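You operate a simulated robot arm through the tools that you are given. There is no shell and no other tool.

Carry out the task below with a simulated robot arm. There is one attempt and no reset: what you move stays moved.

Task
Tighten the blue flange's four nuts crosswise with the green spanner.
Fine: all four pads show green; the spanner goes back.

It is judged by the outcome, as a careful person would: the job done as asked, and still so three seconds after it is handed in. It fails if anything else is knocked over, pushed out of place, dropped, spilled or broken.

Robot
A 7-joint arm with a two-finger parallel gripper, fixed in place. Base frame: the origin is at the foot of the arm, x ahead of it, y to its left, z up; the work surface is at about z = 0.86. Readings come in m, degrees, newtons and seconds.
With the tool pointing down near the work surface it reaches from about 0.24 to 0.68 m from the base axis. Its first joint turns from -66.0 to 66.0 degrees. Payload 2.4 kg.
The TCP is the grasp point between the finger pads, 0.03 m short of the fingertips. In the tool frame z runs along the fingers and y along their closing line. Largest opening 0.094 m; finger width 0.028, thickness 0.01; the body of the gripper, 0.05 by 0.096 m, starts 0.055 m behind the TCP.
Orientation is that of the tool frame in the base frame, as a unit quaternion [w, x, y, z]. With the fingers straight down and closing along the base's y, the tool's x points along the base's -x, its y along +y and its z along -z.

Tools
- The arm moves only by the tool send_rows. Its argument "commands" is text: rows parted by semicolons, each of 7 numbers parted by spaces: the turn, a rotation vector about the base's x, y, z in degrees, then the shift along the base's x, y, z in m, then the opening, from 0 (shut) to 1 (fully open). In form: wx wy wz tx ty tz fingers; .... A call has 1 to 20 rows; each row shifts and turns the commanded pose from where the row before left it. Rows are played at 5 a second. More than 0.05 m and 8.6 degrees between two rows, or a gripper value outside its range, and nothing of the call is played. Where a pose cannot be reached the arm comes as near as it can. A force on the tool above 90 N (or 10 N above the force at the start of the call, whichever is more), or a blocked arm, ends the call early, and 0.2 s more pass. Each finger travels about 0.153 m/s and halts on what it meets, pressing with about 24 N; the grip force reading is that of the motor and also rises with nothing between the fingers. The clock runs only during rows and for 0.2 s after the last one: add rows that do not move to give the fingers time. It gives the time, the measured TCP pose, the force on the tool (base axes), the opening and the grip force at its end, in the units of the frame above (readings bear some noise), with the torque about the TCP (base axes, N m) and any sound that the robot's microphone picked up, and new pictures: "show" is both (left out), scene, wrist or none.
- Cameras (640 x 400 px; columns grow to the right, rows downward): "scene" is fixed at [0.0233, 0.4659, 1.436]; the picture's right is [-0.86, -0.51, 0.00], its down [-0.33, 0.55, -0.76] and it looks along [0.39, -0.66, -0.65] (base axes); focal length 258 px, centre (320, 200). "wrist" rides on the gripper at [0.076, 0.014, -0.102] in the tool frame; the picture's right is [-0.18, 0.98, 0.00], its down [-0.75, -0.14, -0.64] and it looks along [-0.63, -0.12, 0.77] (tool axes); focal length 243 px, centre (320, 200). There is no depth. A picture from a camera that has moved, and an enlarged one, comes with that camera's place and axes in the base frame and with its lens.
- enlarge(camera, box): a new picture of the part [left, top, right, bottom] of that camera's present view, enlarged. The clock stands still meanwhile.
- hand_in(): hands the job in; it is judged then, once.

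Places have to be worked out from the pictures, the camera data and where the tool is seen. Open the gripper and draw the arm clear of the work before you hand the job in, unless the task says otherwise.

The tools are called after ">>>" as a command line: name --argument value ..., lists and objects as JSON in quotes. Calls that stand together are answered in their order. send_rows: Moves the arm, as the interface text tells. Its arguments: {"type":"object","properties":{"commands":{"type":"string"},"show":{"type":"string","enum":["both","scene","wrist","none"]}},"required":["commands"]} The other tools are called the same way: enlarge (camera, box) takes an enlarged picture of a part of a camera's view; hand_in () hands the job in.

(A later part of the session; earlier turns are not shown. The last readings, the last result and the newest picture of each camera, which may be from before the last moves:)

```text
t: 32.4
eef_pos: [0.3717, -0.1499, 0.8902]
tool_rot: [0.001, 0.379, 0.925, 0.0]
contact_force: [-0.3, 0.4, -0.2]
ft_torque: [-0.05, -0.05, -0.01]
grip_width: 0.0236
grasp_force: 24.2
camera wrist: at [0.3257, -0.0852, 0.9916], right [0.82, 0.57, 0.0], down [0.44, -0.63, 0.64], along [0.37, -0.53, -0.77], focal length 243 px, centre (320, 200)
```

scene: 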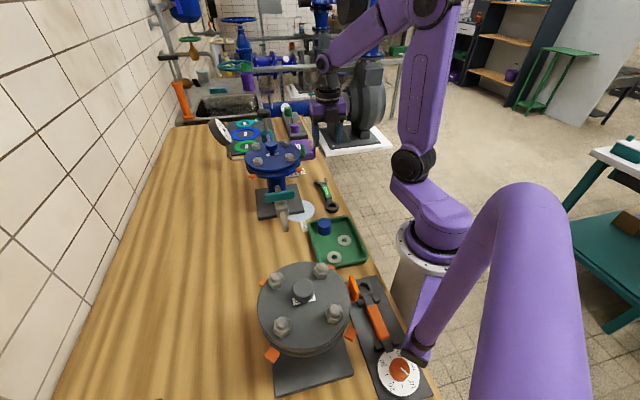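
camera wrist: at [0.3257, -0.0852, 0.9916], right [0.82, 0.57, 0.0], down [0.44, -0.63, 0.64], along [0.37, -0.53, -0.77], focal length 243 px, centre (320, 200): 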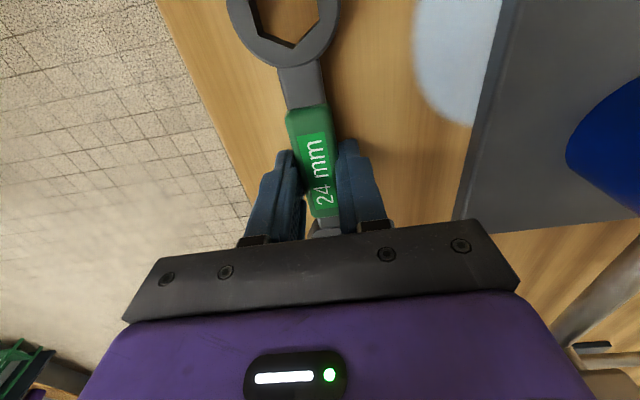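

Gripped again, with the ring and its hex hole now in the wrist camera's view. I'll lift clear to z≈1.15 and swing over to the far nut N3 (handle at 83°, tool yaw +83°).

>>> send_rows --commands "0 0 0 0 0 0.03 0; 0 0 0 0 0 0.05 0; 0 0 0 0 0 0.05 0; 0 0 0 0 0 0.05 0; 0 0 0 0 0 0.05 0; 0 0 0 0 0 0.03 0; 0 0 0 0 0 0 0" --show "none"

>>> send_rows --commands "0 0 8 0.01175 0.0116 0 0; 0 0 8 0.01175 0.0116 0 0; 0 0 8 0.01175 0.0116 0 0; 0 0 8 0.01175 0.0116 0 0; 0 0 8 0.01175 0.0116 0 0; 0 0 8 0.01175 0.0116 0 0; 0 0 8 0.01175 0.0116 0 0; 0 0 8 0.01175 0.0116 0 0; 0 0 8 0.01175 0.0116 0 0; 0 0 8 0.01175 0.0116 0 0; 0 0 8 0.01175 0.0116 0 0; 0 0 8 0.01175 0.0116 0 0; 0 0 8 0.01175 0.0116 0 0; 0 0 8 0.01175 0.0116 0 0; 0 0 8 0.01175 0.0116 0 0; 0 0 7.9 0.01175 0.0116 0 0; 0 0 0 0 0 0 0; 0 0 0 0 0 0 0" --show "both"

```text
t: 34.0
eef_pos: [0.3715, -0.1479, 1.1514]
tool_rot: [0.001, 0.378, 0.926, 0.0]
contact_force: [0.5, 0.0, -3.2]
ft_torque: [-0.01, 0.01, 0.01]
grip_width: 0.0236
grasp_force: 24.0
```

```text
t: 37.8
eef_pos: [0.5589, 0.0351, 1.1523]
tool_rot: [0.0, -0.665, 0.747, 0.0]
contact_force: [0.2, 0.3, -2.8]
ft_torque: [-0.01, 0.0, 0.0]
grip_width: 0.0236
grasp_force: 24.4
camera wrist: at [0.5359, -0.0383, 1.2547], right [-0.96, 0.29, 0.0], down [0.23, 0.73, 0.64], along [0.19, 0.61, -0.77], focal length 243 px, centre (320, 200)
```

scene: 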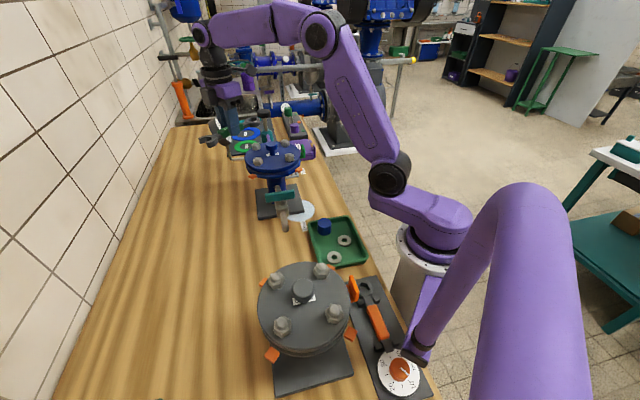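
wrist: 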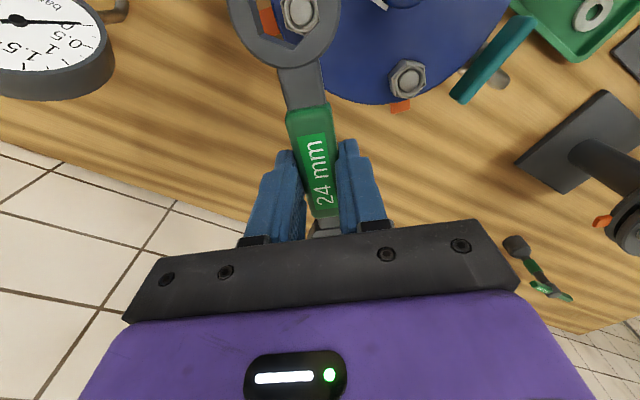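

The ring hovers near N3, and I can see the nut through the hole. I'll zoom to judge the offset.

>>> enlarge --camera "wrist" --box '[220, 0, 360, 100]'

>>> enlarge --camera "wrist" --box '[490, 210, 640, 310]'

>>> enlarge --camera "scene" --box '[190, 110, 310, 190]'

```text
4.00 times, centred on (290, 50) of wrist
camera zoom: at [0.5359, -0.0383, 1.2547], right [-0.96, 0.29, 0.0], down [0.23, 0.73, 0.64], along [0.19, 0.61, -0.77], focal length 970 px, centre (440, 800)
```

zoom: 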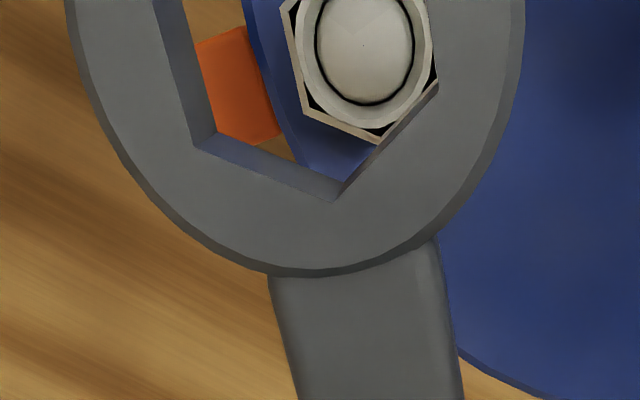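

```text
4.00 times, centred on (565, 260) of wrist
camera zoom: at [0.5359, -0.0383, 1.2547], right [-0.96, 0.29, 0.0], down [0.23, 0.73, 0.64], along [0.19, 0.61, -0.77], focal length 970 px, centre (-660, -40)
```

zoom: 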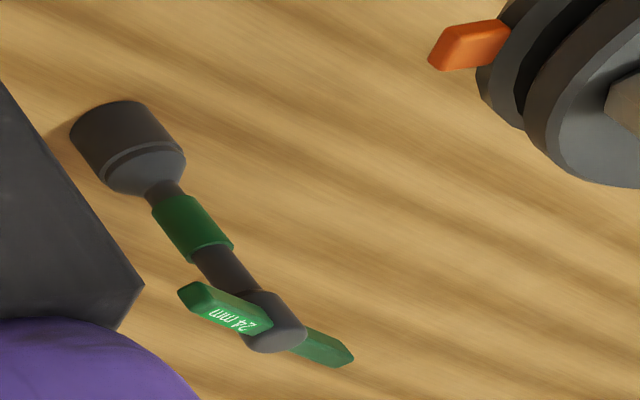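

```text
5.00 times, centred on (250, 150) of scene
camera zoom: at [0.0233, 0.4659, 1.436], right [-0.86, -0.51, 0.0], down [-0.33, 0.55, -0.76], along [0.39, -0.66, -0.65], focal length 1291 px, centre (670, 450)
```

zoom: 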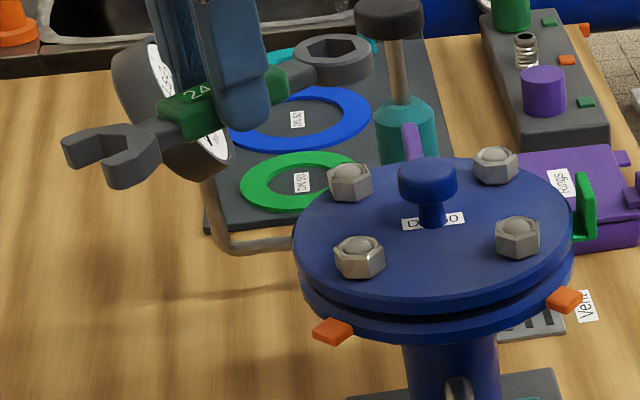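

I need finer measurement, so I'll zoom tighter on the ring hole and nut.

>>> enlarge --camera "wrist" --box '[252, 0, 338, 54]'

```text
7.41 times, centred on (295, 27) of wrist
camera zoom: at [0.5359, -0.0383, 1.2547], right [-0.96, 0.29, 0.0], down [0.23, 0.73, 0.64], along [0.19, 0.61, -0.77], focal length 1797 px, centre (505, 1482)
```

zoom: 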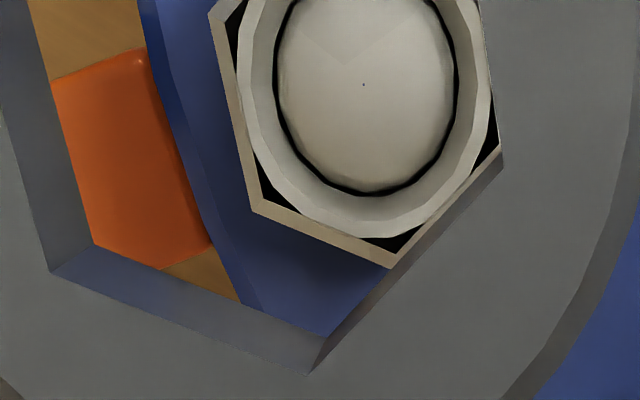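

The hex angles match within 1°. The ring needs about 4.6 mm in +y. I'll shift and descend until the ring is just above the nut, then re-measure.

>>> send_rows --commands "0 0 0 -0.0004 0.0046 -0.02 0; 0 0 0 0 0 -0.02 0; 0 0 0 0 0 -0.014 0; 0 0 0 0 0 0 0; 0 0 0 0 0 0 0" --show "wrist"

>>> enlarge --camera "wrist" --box '[232, 0, 352, 75]'

>>> enlarge --camera "scene" --box '[230, 120, 290, 165]'

```text
t: 39.0
eef_pos: [0.5606, 0.0403, 1.0999]
tool_rot: [0.001, -0.666, 0.746, 0.0]
contact_force: [0.7, 0.3, -1.8]
ft_torque: [0.0, -0.01, 0.01]
grip_width: 0.0235
grasp_force: 24.4
camera wrist: at [0.537, -0.0326, 1.2011], right [-0.96, 0.3, 0.0], down [0.23, 0.73, 0.64], along [0.19, 0.61, -0.77], focal length 243 px, centre (320, 200)
```

wrist: 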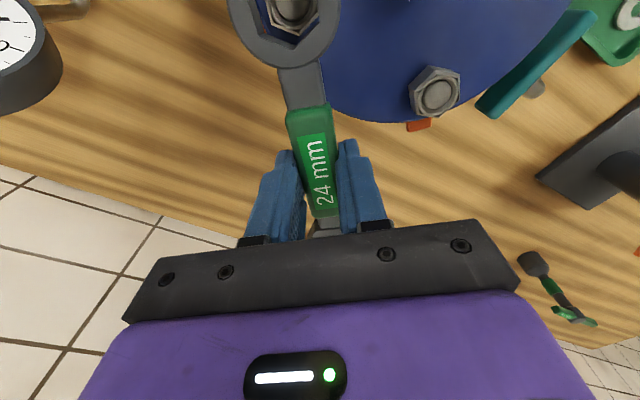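

```text
5.33 times, centred on (292, 38) of wrist
camera zoom: at [0.537, -0.0326, 1.2011], right [-0.96, 0.3, 0.0], down [0.23, 0.73, 0.64], along [0.19, 0.61, -0.77], focal length 1294 px, centre (469, 1067)
```

zoom: 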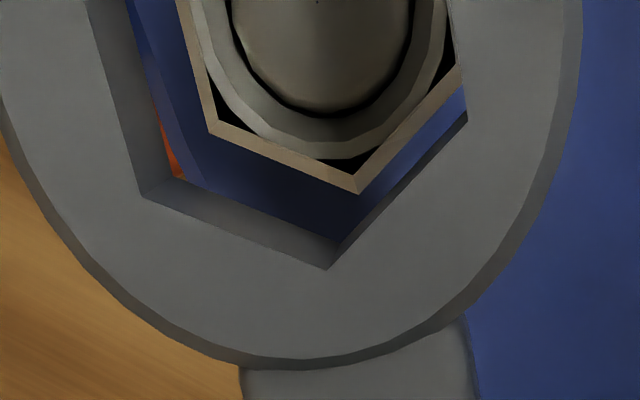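

```text
8.89 times, centred on (260, 142) of scene
camera zoom: at [0.0233, 0.4659, 1.436], right [-0.86, -0.51, 0.0], down [-0.33, 0.55, -0.76], along [0.39, -0.66, -0.65], focal length 2295 px, centre (853, 711)
```

zoom: 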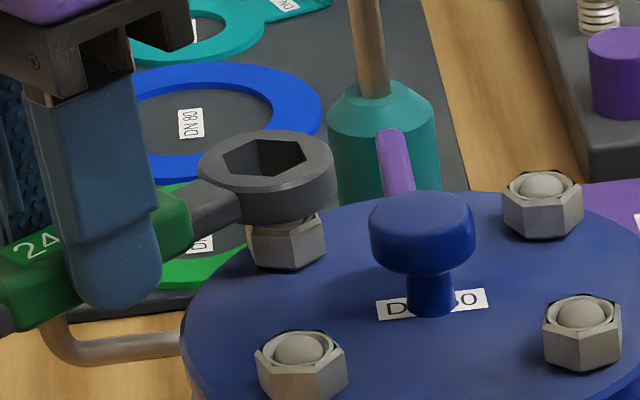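

The remaining offset is about 1.3 mm and 0.8 mm in the tool frame, with angles aligned. I'll correct and go down to just above the nut top for a last check.

>>> send_rows --commands "0 0 0 -0.0009 -0.0012 -0.004 0; 0 0 0 0 0 -0.004 0; 0 0 0 0 0 0 0; 0 0 0 0 0 0 0" --show "none"

>>> enlarge --camera "wrist" --box '[232, 0, 352, 75]'

```text
t: 40.0
eef_pos: [0.5607, 0.041, 1.0903]
tool_rot: [0.0, -0.665, 0.747, 0.0]
contact_force: [0.0, -2.8, -2.1]
ft_torque: [-0.17, 0.0, -0.01]
grip_width: 0.0238
grasp_force: 23.5
```

```text
5.33 times, centred on (292, 38) of wrist
camera zoom: at [0.5353, -0.0329, 1.193], right [-0.96, 0.3, 0.0], down [0.23, 0.73, 0.64], along [0.19, 0.61, -0.77], focal length 1294 px, centre (469, 1067)
```

zoom: 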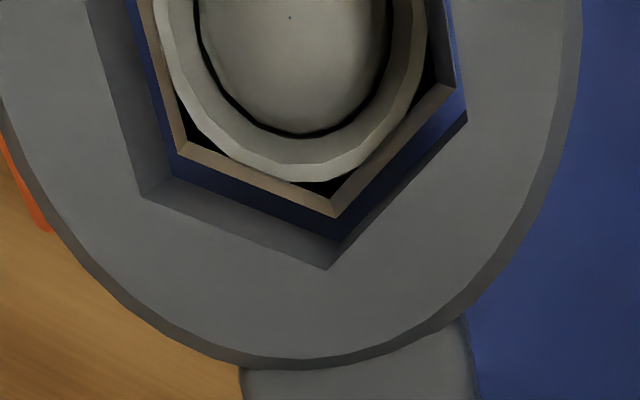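

The view shows the ring nearly centred (about 0.9 mm off along the handle), but there is a small side force. I'll hold still one step to read the forces again.

>>> send_rows --commands "0 0 0 0 0 0 0; 0 0 0 0 0 0 0" --show "none"

>>> enlarge --camera "scene" --box '[230, 120, 290, 165]'

```text
t: 40.6
eef_pos: [0.5602, 0.0404, 1.0914]
tool_rot: [0.0, -0.665, 0.747, 0.0]
contact_force: [-0.1, -3.5, -2.0]
ft_torque: [-0.17, -0.01, 0.01]
grip_width: 0.0237
grasp_force: 24.3
```

```text
8.89 times, centred on (260, 142) of scene
camera zoom: at [0.0233, 0.4658, 1.436], right [-0.86, -0.51, 0.0], down [-0.33, 0.55, -0.76], along [0.39, -0.65, -0.65], focal length 2295 px, centre (853, 711)
```

zoom: 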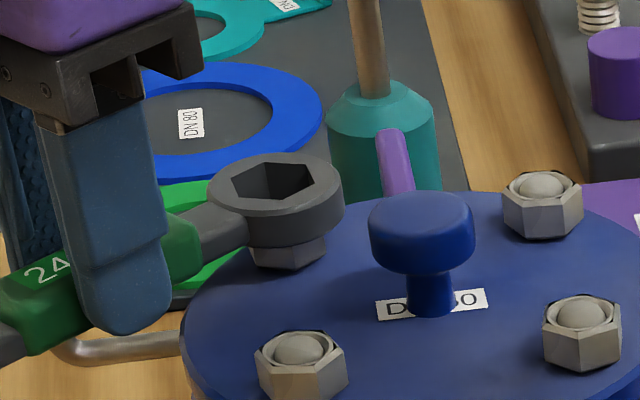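

The reaction pushes toward -y, which agrees with the view: the ring has to go about 0.9 mm further in -y. I'll shift it and lower gently.

>>> send_rows --commands "0 0 0 0.0001 -0.001 0 0; 0 0 0 0 0 -0.002 0; 0 0 0 0 0 -0.002 0; 0 0 0 0 0 0 0" --show "none"

>>> enlarge --camera "wrist" --box '[232, 0, 352, 75]'

>>> enlarge --camera "scene" --box '[230, 120, 290, 165]'

```text
t: 41.6
eef_pos: [0.5585, 0.0392, 1.0884]
tool_rot: [0.001, -0.665, 0.746, 0.0]
contact_force: [-0.2, 4.0, -1.6]
ft_torque: [0.07, 0.03, -0.07]
grip_width: 0.0236
grasp_force: 23.9
```

```text
5.33 times, centred on (292, 38) of wrist
camera zoom: at [0.5354, -0.0347, 1.1886], right [-0.96, 0.3, 0.0], down [0.23, 0.73, 0.64], along [0.19, 0.61, -0.77], focal length 1294 px, centre (469, 1067)
```

zoom: 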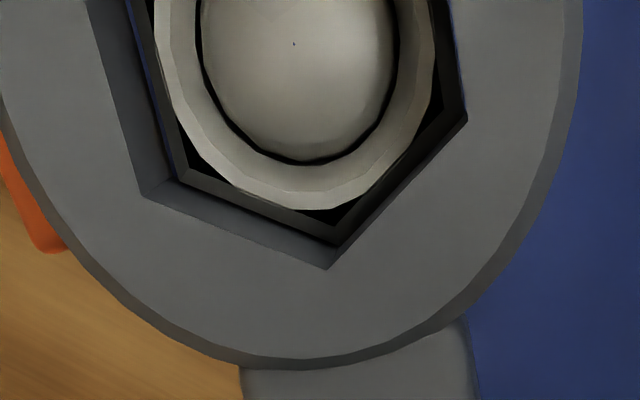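

```text
8.89 times, centred on (260, 142) of scene
camera zoom: at [0.0233, 0.466, 1.4359], right [-0.86, -0.51, 0.0], down [-0.33, 0.55, -0.76], along [0.39, -0.66, -0.65], focal length 2295 px, centre (853, 711)
```

zoom: 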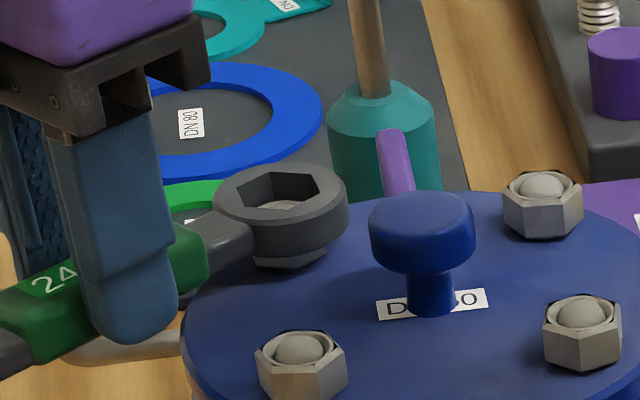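

The nut is entering the ring, with small side forces only. I'll ease back 0.5 mm in +y and lower further over the nut.

>>> send_rows --commands "0 0 0 0 0.0005 -0.002 0; 0 0 0 0 0 -0.002 0; 0 0 0 0 0 -0.002 0; 0 0 0 0 0 0 0" --show "none"

>>> enlarge --camera "wrist" --box '[232, 0, 352, 75]'

>>> enlarge --camera "scene" --box '[230, 120, 290, 165]'

```text
t: 42.6
eef_pos: [0.5602, 0.0395, 1.0801]
tool_rot: [0.0, -0.665, 0.747, 0.0]
contact_force: [-0.6, 2.1, -1.4]
ft_torque: [-0.02, 0.05, -0.12]
grip_width: 0.0235
grasp_force: 24.1
```

```text
5.33 times, centred on (292, 38) of wrist
camera zoom: at [0.5353, -0.0347, 1.1815], right [-0.96, 0.3, 0.0], down [0.23, 0.73, 0.64], along [0.19, 0.61, -0.77], focal length 1294 px, centre (469, 1067)
```

zoom: 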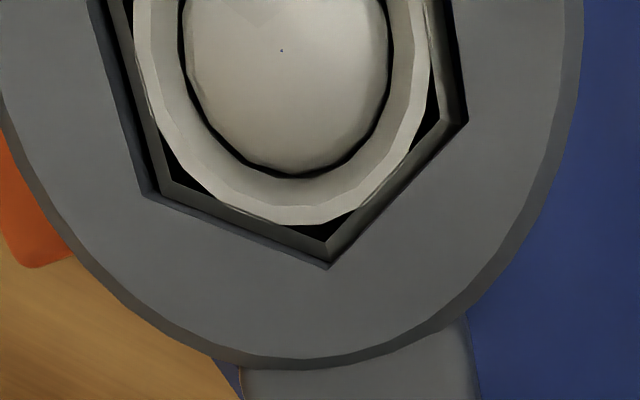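

```text
8.89 times, centred on (260, 142) of scene
camera zoom: at [0.0233, 0.466, 1.4359], right [-0.86, -0.51, 0.0], down [-0.33, 0.55, -0.76], along [0.39, -0.66, -0.65], focal length 2295 px, centre (853, 711)
```

zoom: 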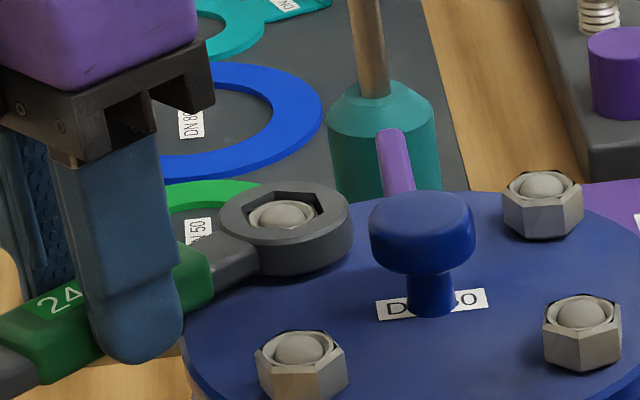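

The ring is fully seated on N3. Now I turn clockwise (seen from above) about the nut axis, starting with 12° and watching the torque.

>>> send_rows --commands "0 0 -4 0.00522 -0.00079 0 0; 0 0 -4 0.00515 -0.00116 0 0; 0 0 -4 0.00506 -0.00151 0 0; 0 0 0 0 0 0 0" --show "scene"

>>> enlarge --camera "wrist" --box '[232, 0, 352, 75]'

>>> enlarge --camera "scene" --box '[210, 110, 310, 190]'

```text
t: 43.6
eef_pos: [0.5755, 0.0367, 1.0806]
tool_rot: [-0.001, -0.583, 0.812, 0.0]
contact_force: [-2.2, 2.8, -8.0]
ft_torque: [0.53, -0.11, -0.01]
grip_width: 0.0237
grasp_force: 23.6
```

scene: 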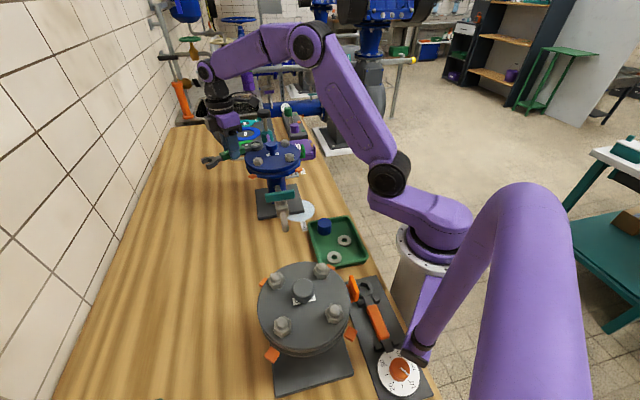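

```text
5.33 times, centred on (292, 38) of wrist
camera zoom: at [0.536, -0.031, 1.1817], right [-0.87, 0.49, 0.0], down [0.38, 0.67, 0.64], along [0.31, 0.56, -0.77], focal length 1294 px, centre (469, 1067)
```

zoom: 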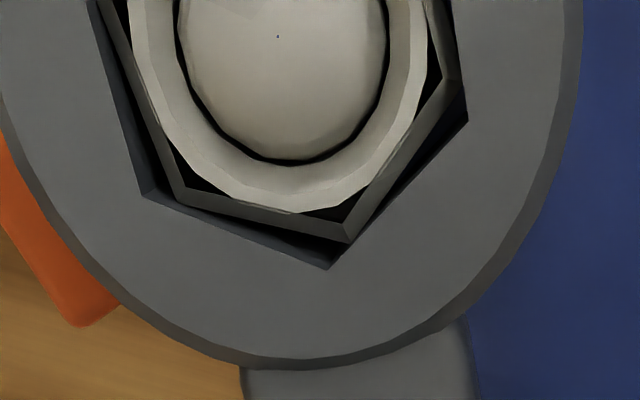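

```text
5.00 times, centred on (260, 150) of scene
camera zoom: at [0.0234, 0.466, 1.4359], right [-0.86, -0.51, 0.0], down [-0.33, 0.55, -0.76], along [0.39, -0.66, -0.65], focal length 1291 px, centre (620, 450)
```

zoom: 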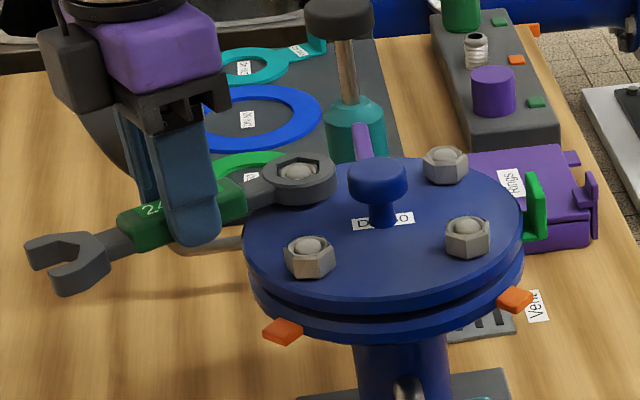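

The ring is taking up its play against the nut, and the torque is building slowly. I continue turning.

>>> send_rows --commands "0 0 -4 0.00494 -0.00186 0 0; 0 0 -4 0.00479 -0.0022 0 0; 0 0 -4 0.00464 -0.00253 0 0; 0 0 0 0 0 0 0" --show "none"

>>> enlarge --camera "wrist" --box '[232, 0, 352, 75]'

>>> enlarge --camera "scene" --box '[210, 110, 310, 190]'

```text
t: 44.6
eef_pos: [0.5899, 0.0301, 1.0813]
tool_rot: [-0.001, -0.494, 0.869, 0.0]
contact_force: [-10.1, 5.4, -9.9]
ft_torque: [0.55, -0.06, -0.4]
grip_width: 0.0237
grasp_force: 23.9
```

```text
5.33 times, centred on (292, 38) of wrist
camera zoom: at [0.5375, -0.0284, 1.1822], right [-0.75, 0.66, 0.0], down [0.51, 0.58, 0.64], along [0.42, 0.48, -0.77], focal length 1294 px, centre (469, 1067)
```

zoom: 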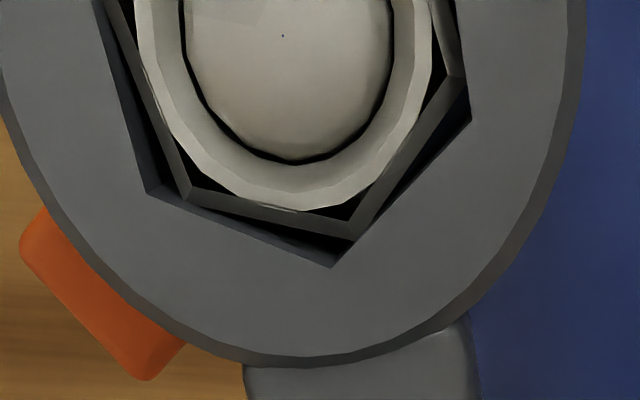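

```text
5.00 times, centred on (260, 150) of scene
camera zoom: at [0.0232, 0.4661, 1.4359], right [-0.86, -0.51, 0.0], down [-0.33, 0.55, -0.76], along [0.39, -0.66, -0.65], focal length 1291 px, centre (620, 450)
```

zoom: 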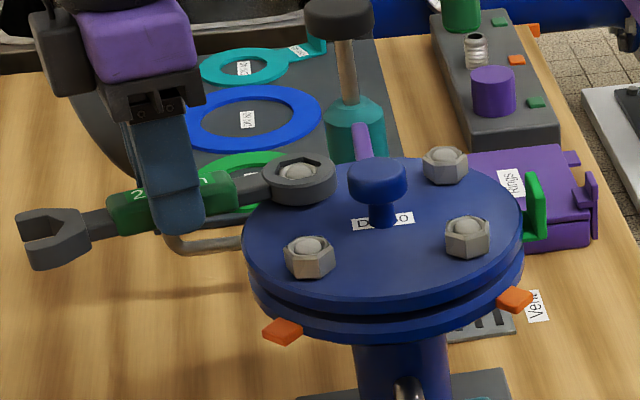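

The nut now turns with the ring at roughly 0.9 N·m. I continue the stroke.

>>> send_rows --commands "0 0 -4 0.00444 -0.00285 -0.0005 0; 0 0 -4 0.00423 -0.00315 -0.0005 0; 0 0 -4 0.004 -0.00344 0 0; 0 0 0 0 0 0 0" --show "none"

>>> enlarge --camera "wrist" --box '[212, 0, 372, 100]'

```text
t: 45.6
eef_pos: [0.6024, 0.0201, 1.0799]
tool_rot: [0.001, -0.402, 0.916, -0.001]
contact_force: [-6.7, 9.6, 8.5]
ft_torque: [-0.3, 0.67, -0.19]
grip_width: 0.0235
grasp_force: 24.0
```

```text
4.00 times, centred on (292, 50) of wrist
camera zoom: at [0.5385, -0.026, 1.1818], right [-0.6, 0.8, 0.0], down [0.61, 0.46, 0.64], along [0.52, 0.38, -0.77], focal length 970 px, centre (432, 800)
```

zoom: 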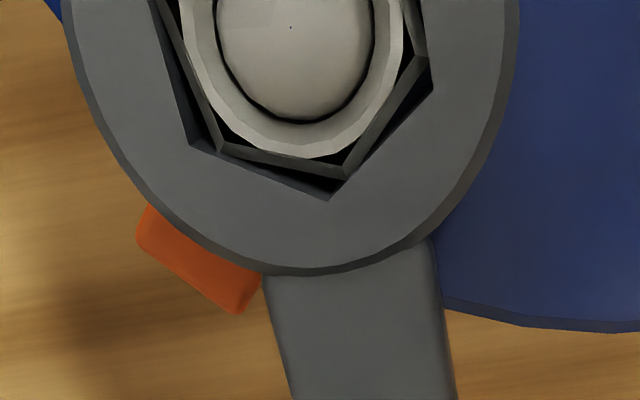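

Resistance is steady. I raise by 0.5 mm to relieve the vertical load and continue.

>>> send_rows --commands "0 0 -4 0.00375 -0.00371 0.0005 0; 0 0 -4 0.00349 -0.00396 0 0; 0 0 -4 0.0032 -0.00419 0 0; 0 0 0 0 0 0 0" --show "none"

>>> enlarge --camera "wrist" --box '[212, 0, 372, 100]'

```text
t: 46.6
eef_pos: [0.6124, 0.0081, 1.0786]
tool_rot: [0.0, -0.304, 0.953, 0.001]
contact_force: [-9.0, 14.3, 2.2]
ft_torque: [0.19, 0.46, -0.35]
grip_width: 0.0236
grasp_force: 23.7
```

```text
4.00 times, centred on (292, 50) of wrist
camera zoom: at [0.5411, -0.0242, 1.1809], right [-0.42, 0.91, 0.0], down [0.7, 0.32, 0.64], along [0.58, 0.27, -0.77], focal length 970 px, centre (432, 800)
```

zoom: 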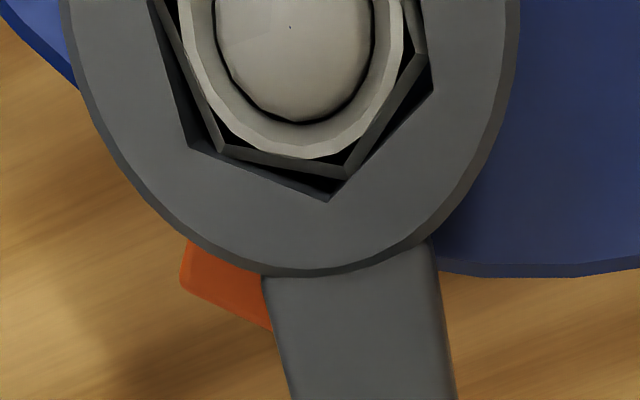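

The torque is rising (about 1.3 N·m), so the nut is biting. I continue with smaller steps.

>>> send_rows --commands "0 0 -4 0.0029 -0.00441 0 0; 0 0 -4 0.00259 -0.0046 0 0; 0 0 0 0 0 0 0" --show "none"

>>> enlarge --camera "wrist" --box '[212, 0, 372, 100]'

>>> enlarge --camera "scene" --box '[210, 110, 310, 190]'

```text
t: 47.4
eef_pos: [0.6175, -0.0012, 1.0794]
tool_rot: [0.0, -0.236, 0.972, 0.0]
contact_force: [-9.4, 13.9, -1.1]
ft_torque: [0.27, 0.25, -0.14]
grip_width: 0.0236
grasp_force: 23.9
```

```text
4.00 times, centred on (292, 50) of wrist
camera zoom: at [0.5428, -0.023, 1.1807], right [-0.29, 0.96, 0.0], down [0.73, 0.22, 0.64], along [0.61, 0.19, -0.77], focal length 970 px, centre (432, 800)
```

zoom: 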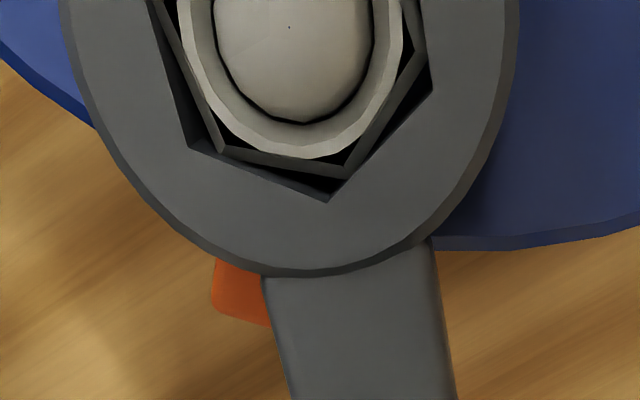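

```text
5.00 times, centred on (260, 150) of scene
camera zoom: at [0.023, 0.4663, 1.4358], right [-0.86, -0.51, 0.0], down [-0.33, 0.55, -0.76], along [0.39, -0.66, -0.65], focal length 1291 px, centre (620, 450)
```

zoom: 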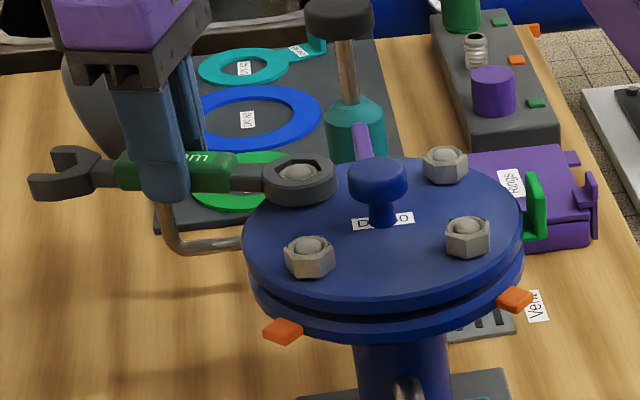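

About 46° turned so far and still orange. I'll continue toward handle angle 15°, which keeps clear of the gauge.

>>> send_rows --commands "0 0 -4 0.00226 -0.00477 0 0; 0 0 -4 0.00192 -0.00491 0 0; 0 0 -4 0.00157 -0.00504 0 0; 0 0 0 0 0 0 0" --show "none"

>>> enlarge --camera "wrist" --box '[212, 0, 372, 100]'

>>> enlarge --camera "scene" --box '[210, 110, 310, 190]'

```text
t: 48.4
eef_pos: [0.6223, -0.0144, 1.0792]
tool_rot: [0.001, -0.134, 0.991, 0.0]
contact_force: [2.7, 11.6, -9.6]
ft_torque: [0.42, -0.58, 0.38]
grip_width: 0.0239
grasp_force: 24.0
```

```text
4.00 times, centred on (292, 50) of wrist
camera zoom: at [0.5448, -0.0211, 1.1808], right [-0.08, 1.0, 0.0], down [0.76, 0.06, 0.64], along [0.64, 0.05, -0.77], focal length 970 px, centre (432, 800)
```

zoom: 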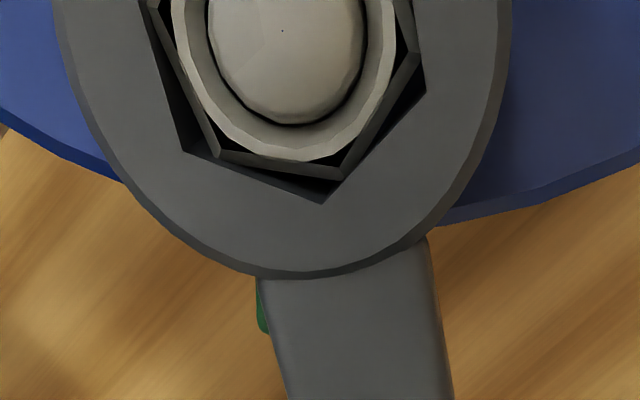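

```text
5.00 times, centred on (260, 150) of scene
camera zoom: at [0.0236, 0.4663, 1.4358], right [-0.86, -0.51, 0.0], down [-0.33, 0.55, -0.76], along [0.39, -0.66, -0.65], focal length 1291 px, centre (620, 450)
```

zoom: 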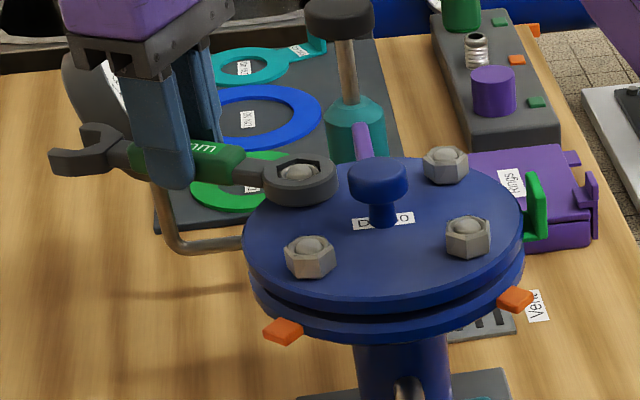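

A green patch now shows beside the handle where the orange pad was. I'll zoom to confirm before doing anything else.

>>> enlarge --camera "wrist" --box '[260, 60, 300, 90]'

>>> enlarge --camera "wrist" --box '[210, 0, 340, 110]'

```text
13.33 times, centred on (280, 75) of wrist
camera zoom: at [0.5448, -0.0211, 1.1808], right [-0.08, 1.0, 0.0], down [0.76, 0.06, 0.64], along [0.64, 0.05, -0.77], focal length 3235 px, centre (853, 1867)
```

zoom: 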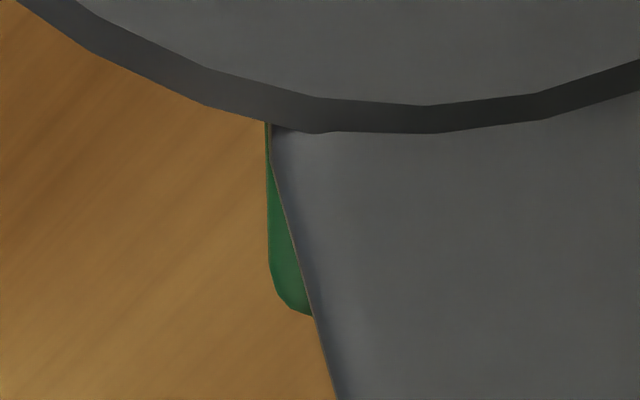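

```text
3.64 times, centred on (275, 55) of wrist
camera zoom: at [0.5448, -0.0211, 1.1808], right [-0.08, 1.0, 0.0], down [0.76, 0.06, 0.64], along [0.64, 0.05, -0.77], focal length 882 px, centre (484, 727)
```

zoom: 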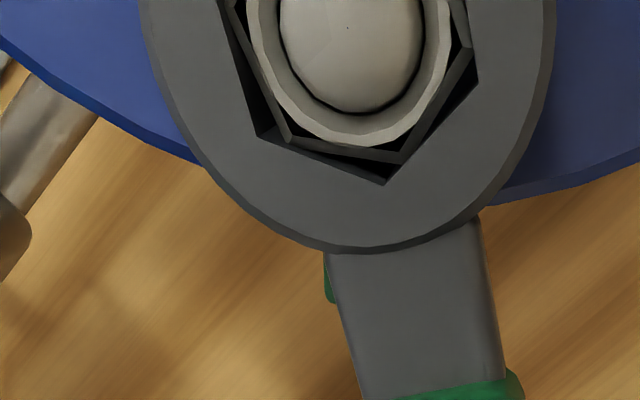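

N3's pad is green. I back off about 5° within the ring's play and lift the spanner off.

>>> send_rows --commands "0 0 2.5 -0.00095 0.00318 0 0; 0 0 2.5 -0.00107 0.0031 0 0; 0 0 0 0 0 0 0; 0 0 0 0 0 0.004 0; 0 0 0 0 0 0.004 0; 0 0 0 0 0 0.006 0; 0 0 0 0 0 0.01 0; 0 0 0 0 0 0 0" --show "wrist"

>>> enlarge --camera "wrist" --box '[212, 0, 372, 100]'

>>> enlarge --camera "scene" --box '[210, 110, 310, 190]'

```text
t: 50.2
eef_pos: [0.6199, -0.0097, 1.1024]
tool_rot: [-0.001, -0.177, 0.984, 0.0]
contact_force: [-8.9, 5.4, -15.0]
ft_torque: [0.23, 0.1, 0.21]
grip_width: 0.0236
grasp_force: 24.0
camera wrist: at [0.5435, -0.0222, 1.2049], right [-0.17, 0.99, 0.0], down [0.76, 0.13, 0.64], along [0.63, 0.11, -0.77], focal length 243 px, centre (320, 200)
```

wrist: 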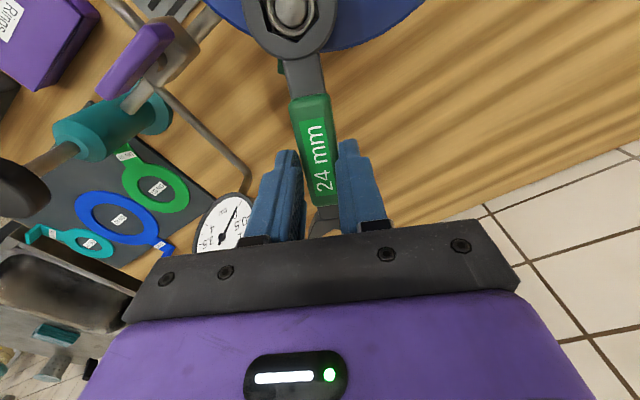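

```text
4.00 times, centred on (292, 50) of wrist
camera zoom: at [0.5435, -0.0222, 1.2049], right [-0.17, 0.99, 0.0], down [0.76, 0.13, 0.64], along [0.63, 0.11, -0.77], focal length 970 px, centre (432, 800)
```

zoom: 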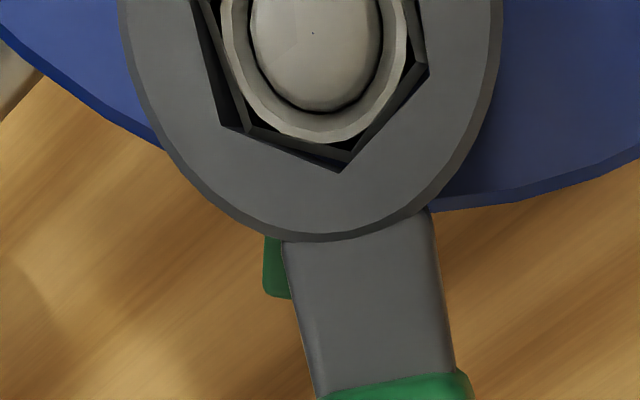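

```text
5.00 times, centred on (260, 150) of scene
camera zoom: at [0.0233, 0.4661, 1.4359], right [-0.86, -0.51, 0.0], down [-0.33, 0.55, -0.76], along [0.39, -0.66, -0.65], focal length 1291 px, centre (620, 450)
```

zoom: 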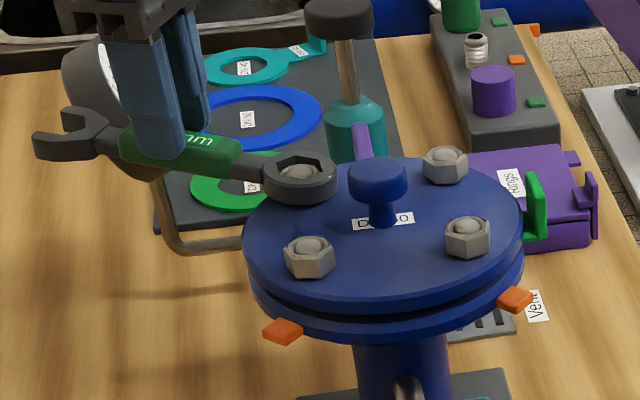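

The ring is still wedged on the nut (nut rotated to the end of its play), so the spanner pitched in the grip on lifting. I go back down to level it, then unwind further before lifting.

>>> send_rows --commands "0 0 0 0 0 -0.008 0; 0 0 0 0 0 -0.008 0; 0 0 0 0 0 -0.006 0; 0 0 0 0 0 0 0" --show "none"

>>> enlarge --camera "wrist" --box '[212, 0, 372, 100]'

>>> enlarge --camera "scene" --box '[210, 110, 310, 190]'

```text
t: 51.2
eef_pos: [0.6225, -0.0091, 1.0816]
tool_rot: [0.002, -0.178, 0.984, -0.001]
contact_force: [0.4, 11.3, 17.2]
ft_torque: [0.34, 0.07, -0.27]
grip_width: 0.0237
grasp_force: 23.7
```

```text
4.00 times, centred on (292, 50) of wrist
camera zoom: at [0.5449, -0.0219, 1.1831], right [-0.17, 0.99, 0.0], down [0.75, 0.13, 0.65], along [0.64, 0.11, -0.76], focal length 970 px, centre (432, 800)
```

zoom: 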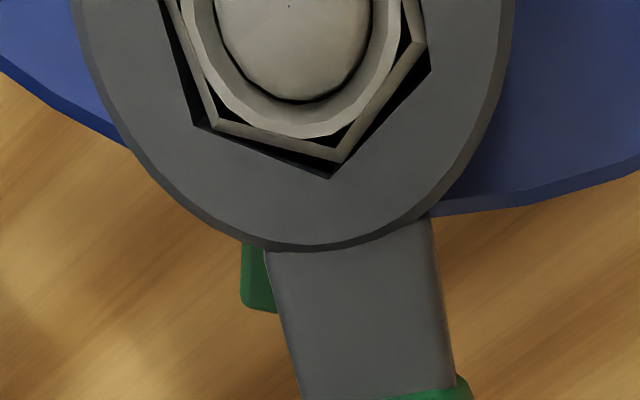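

```text
5.00 times, centred on (260, 150) of scene
camera zoom: at [0.023, 0.4662, 1.4358], right [-0.86, -0.51, 0.0], down [-0.33, 0.55, -0.76], along [0.39, -0.66, -0.65], focal length 1291 px, centre (620, 450)
```

zoom: 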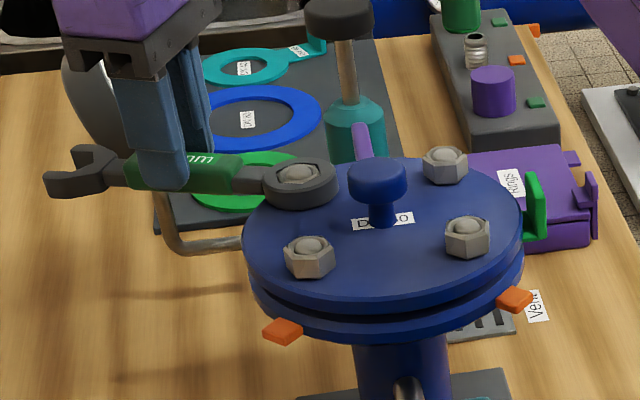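

There is still a residual tightening load. I'll unwind in small counter-clockwise steps with a slight raise.

>>> send_rows --commands "0 0 4 -0.002 0.00488 0.001 0; 0 0 0 0 0 0 0" --show "none"

>>> send_rows --commands "0 0 4 -0.00235 0.00473 0 0; 0 0 0 0 0 0 0" --show "none"

>>> enlarge --camera "wrist" --box '[212, 0, 372, 100]'

```text
t: 51.8
eef_pos: [0.6208, -0.0049, 1.0822]
tool_rot: [0.0, -0.212, 0.977, 0.0]
contact_force: [9.5, 10.2, 4.8]
ft_torque: [0.23, -0.04, -0.4]
grip_width: 0.0235
grasp_force: 23.9
```

```text
t: 52.4
eef_pos: [0.6186, 0.0014, 1.082]
tool_rot: [-0.001, -0.246, 0.969, -0.002]
contact_force: [12.2, 9.0, -5.6]
ft_torque: [0.36, -0.56, -0.35]
grip_width: 0.0234
grasp_force: 23.6
```

```text
4.00 times, centred on (292, 50) of wrist
camera zoom: at [0.5433, -0.0231, 1.1827], right [-0.31, 0.95, 0.0], down [0.73, 0.23, 0.64], along [0.61, 0.2, -0.77], focal length 970 px, centre (432, 800)
```

zoom: 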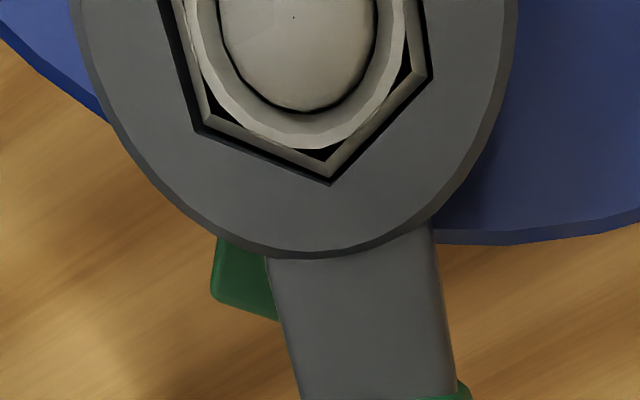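

The nut is now centred rotationally in the ring and the pad is clearly green. A 15 N radial load remains, so I shift about 1 mm outward along the handle and then lift a little.

>>> send_rows --commands "0 0 0 0.0011 0.0006 0 0; 0 0 0 0 0 0 0" --show "none"

>>> send_rows --commands "0 0 0 0 0 0.002 0; 0 0 0 0 0 0.002 0; 0 0 0 0 0 0 0" --show "none"

>>> enlarge --camera "scene" --box '[230, 120, 290, 165]'

>>> enlarge --camera "wrist" --box '[212, 0, 372, 100]'

```text
t: 53.0
eef_pos: [0.6181, 0.0003, 1.0816]
tool_rot: [-0.002, -0.245, 0.969, 0.001]
contact_force: [4.1, 8.7, -4.9]
ft_torque: [0.38, -0.32, -0.49]
grip_width: 0.0236
grasp_force: 24.7
```

```text
t: 53.8
eef_pos: [0.6186, 0.0014, 1.0875]
tool_rot: [0.001, -0.246, 0.969, 0.0]
contact_force: [2.3, 5.1, -5.3]
ft_torque: [0.22, -0.24, -0.31]
grip_width: 0.0235
grasp_force: 24.0
```

```text
8.89 times, centred on (260, 142) of scene
camera zoom: at [0.0235, 0.4661, 1.4359], right [-0.86, -0.51, 0.0], down [-0.33, 0.55, -0.76], along [0.39, -0.66, -0.65], focal length 2295 px, centre (853, 711)
```

zoom: 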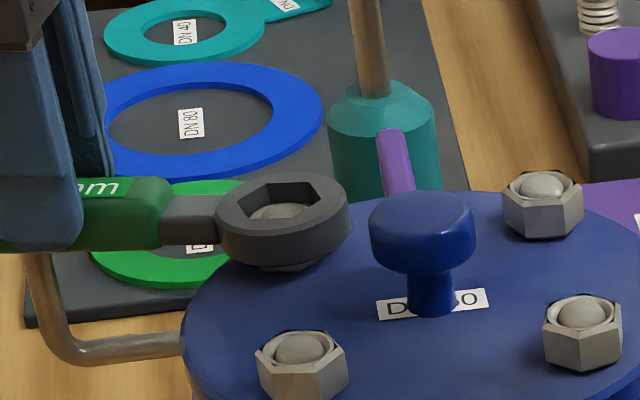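

```text
4.00 times, centred on (292, 50) of wrist
camera zoom: at [0.5438, -0.0234, 1.1887], right [-0.31, 0.95, 0.0], down [0.73, 0.23, 0.64], along [0.61, 0.2, -0.77], focal length 970 px, centre (432, 800)
```

zoom: 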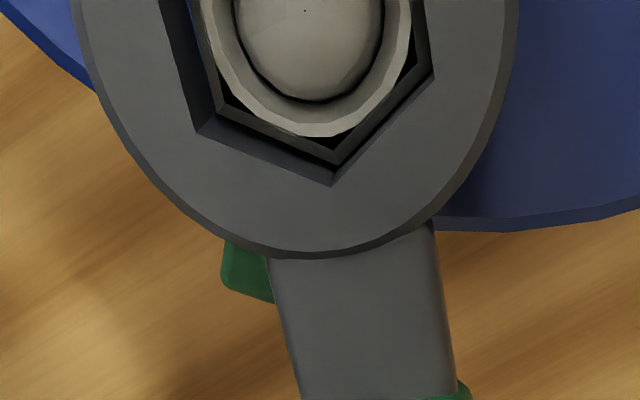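

The ring is coming free and the pad stays green. I continue lifting to a clear height.

>>> send_rows --commands "0 0 0 0.0003 0.0003 0.003 0; 0 0 0 0 0 0.003 0; 0 0 0 0 0 0.004 0; 0 0 0 0 0 0.01 0; 0 0 0 0 0 0.03 0; 0 0 0 0 0 0.03 0; 0 0 0 0 0 0 0; 0 0 0 0 0 0 0" --show "both"

>>> enlarge --camera "wrist" --box '[212, 0, 372, 100]'

>>> enlarge --camera "scene" --box '[210, 90, 310, 190]'

```text
t: 55.6
eef_pos: [0.6193, 0.0026, 1.1683]
tool_rot: [0.001, -0.246, 0.969, 0.0]
contact_force: [-0.1, 0.6, -1.8]
ft_torque: [-0.01, -0.02, -0.03]
grip_width: 0.0237
grasp_force: 24.5
camera wrist: at [0.5448, -0.0208, 1.2695], right [-0.31, 0.95, 0.0], down [0.73, 0.23, 0.64], along [0.61, 0.2, -0.77], focal length 243 px, centre (320, 200)
```

scene: 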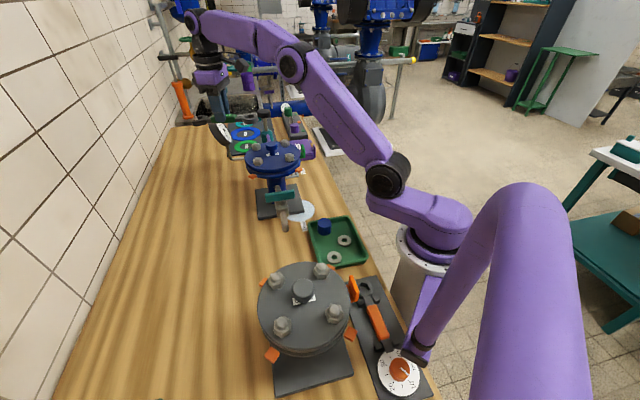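
wrist: 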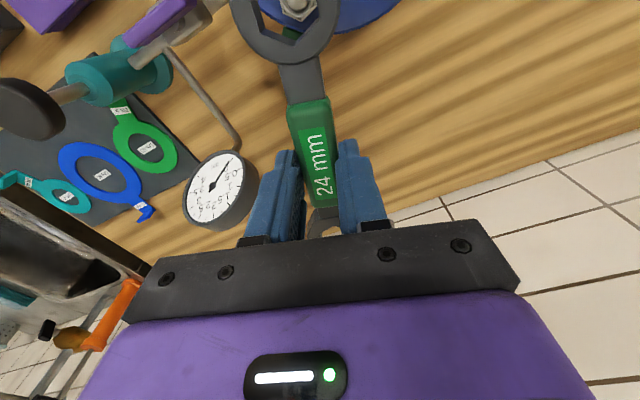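

```text
4.00 times, centred on (292, 50) of wrist
camera zoom: at [0.5448, -0.0208, 1.2695], right [-0.31, 0.95, 0.0], down [0.73, 0.23, 0.64], along [0.61, 0.2, -0.77], focal length 970 px, centre (432, 800)
```

zoom: 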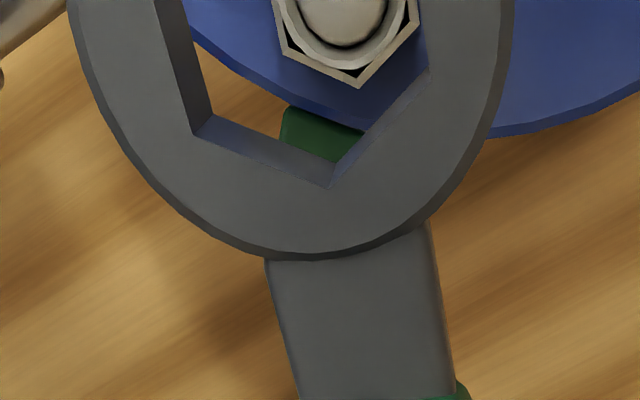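

```text
4.00 times, centred on (260, 140) of scene
camera zoom: at [0.0234, 0.4659, 1.436], right [-0.86, -0.51, 0.0], down [-0.33, 0.55, -0.76], along [0.39, -0.66, -0.65], focal length 1033 px, centre (560, 440)
```

zoom: 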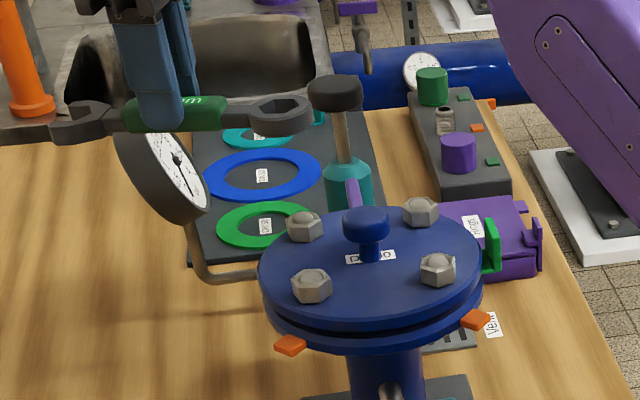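

N3 is done and its pad is green. The ring now hangs about 4° low. I'll fly over to N1 (handle at 123°, tool yaw +123°) and tilt the tool 4° to level the ring.

>>> send_rows --commands "0 0 7.875 -0.0196 0.00207 0 0; 0 0 7.875 -0.0196 0.00207 0 0; 0 0 7.875 -0.0196 0.00207 0 0; 0 0 7.875 -0.0196 0.00207 0 0; 0 0 7.875 -0.0196 0.00207 0 0; 0 0 7.875 -0.0196 0.00207 0 0; 0 0 7.875 -0.0196 0.00207 0 0; 0 0 7.875 -0.0196 0.00207 0 0; 0 0 7.875 -0.0196 0.00207 0 0; 0 0 7.875 -0.0196 0.00207 0 0; 0 0 7.875 -0.0196 0.00207 0 0; 0 0 7.875 -0.0196 0.00207 0 0; -1.68 -1.09 0 0 0 0 0; -1.68 -1.09 0 0 0 0 0; 0 0 0 0 0 0 0; 0 0 0 0 0 0 0" --show "both"

>>> enlarge --camera "wrist" --box '[212, 0, 372, 100]'

>>> enlarge --camera "scene" --box '[240, 110, 340, 190]'

```text
t: 59.0
eef_pos: [0.3853, 0.0256, 1.1675]
tool_rot: [0.017, 0.878, -0.477, 0.031]
contact_force: [0.1, 0.5, -3.4]
ft_torque: [0.05, 0.0, 0.0]
grip_width: 0.0236
grasp_force: 23.7
camera wrist: at [0.4089, -0.0399, 1.2736], right [-0.92, -0.38, -0.01], down [-0.32, 0.75, 0.59], along [-0.21, 0.55, -0.81], focal length 243 px, centre (320, 200)
```

scene: 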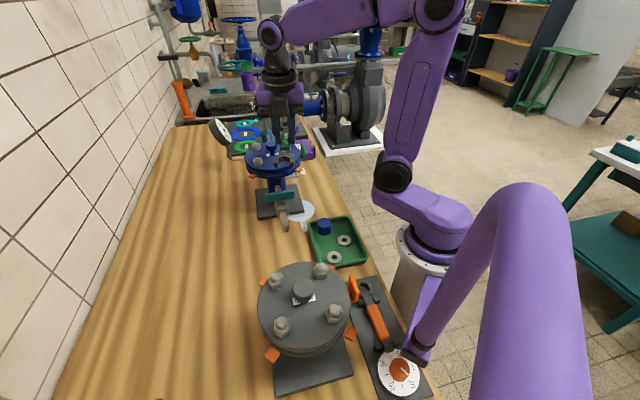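
wrist: 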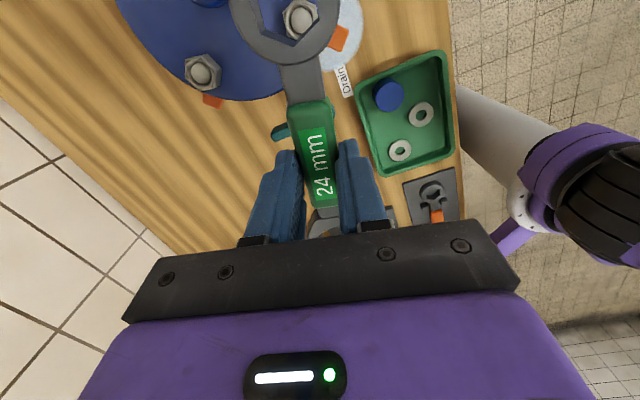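

```text
4.00 times, centred on (292, 50) of wrist
camera zoom: at [0.4089, -0.0399, 1.2736], right [-0.92, -0.38, -0.01], down [-0.32, 0.75, 0.59], along [-0.21, 0.55, -0.81], focal length 970 px, centre (432, 800)
```

zoom: 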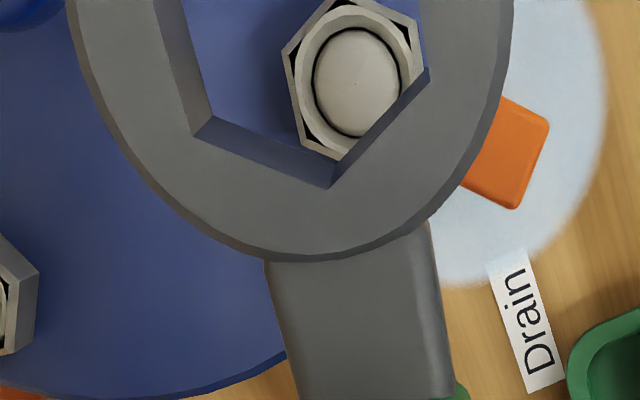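

```text
5.00 times, centred on (290, 150) of scene
camera zoom: at [0.0233, 0.4659, 1.436], right [-0.86, -0.51, 0.0], down [-0.33, 0.55, -0.76], along [0.39, -0.66, -0.65], focal length 1291 px, centre (470, 450)
```

zoom: 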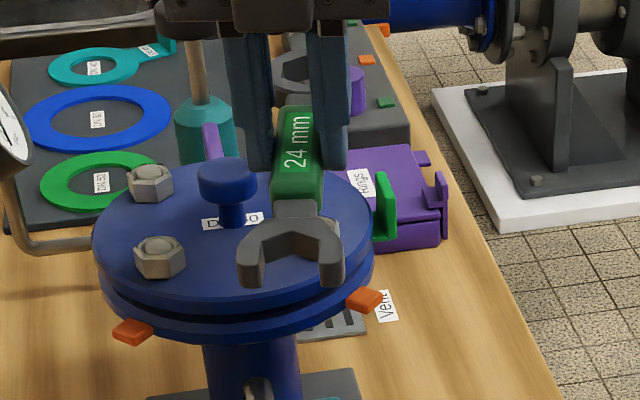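

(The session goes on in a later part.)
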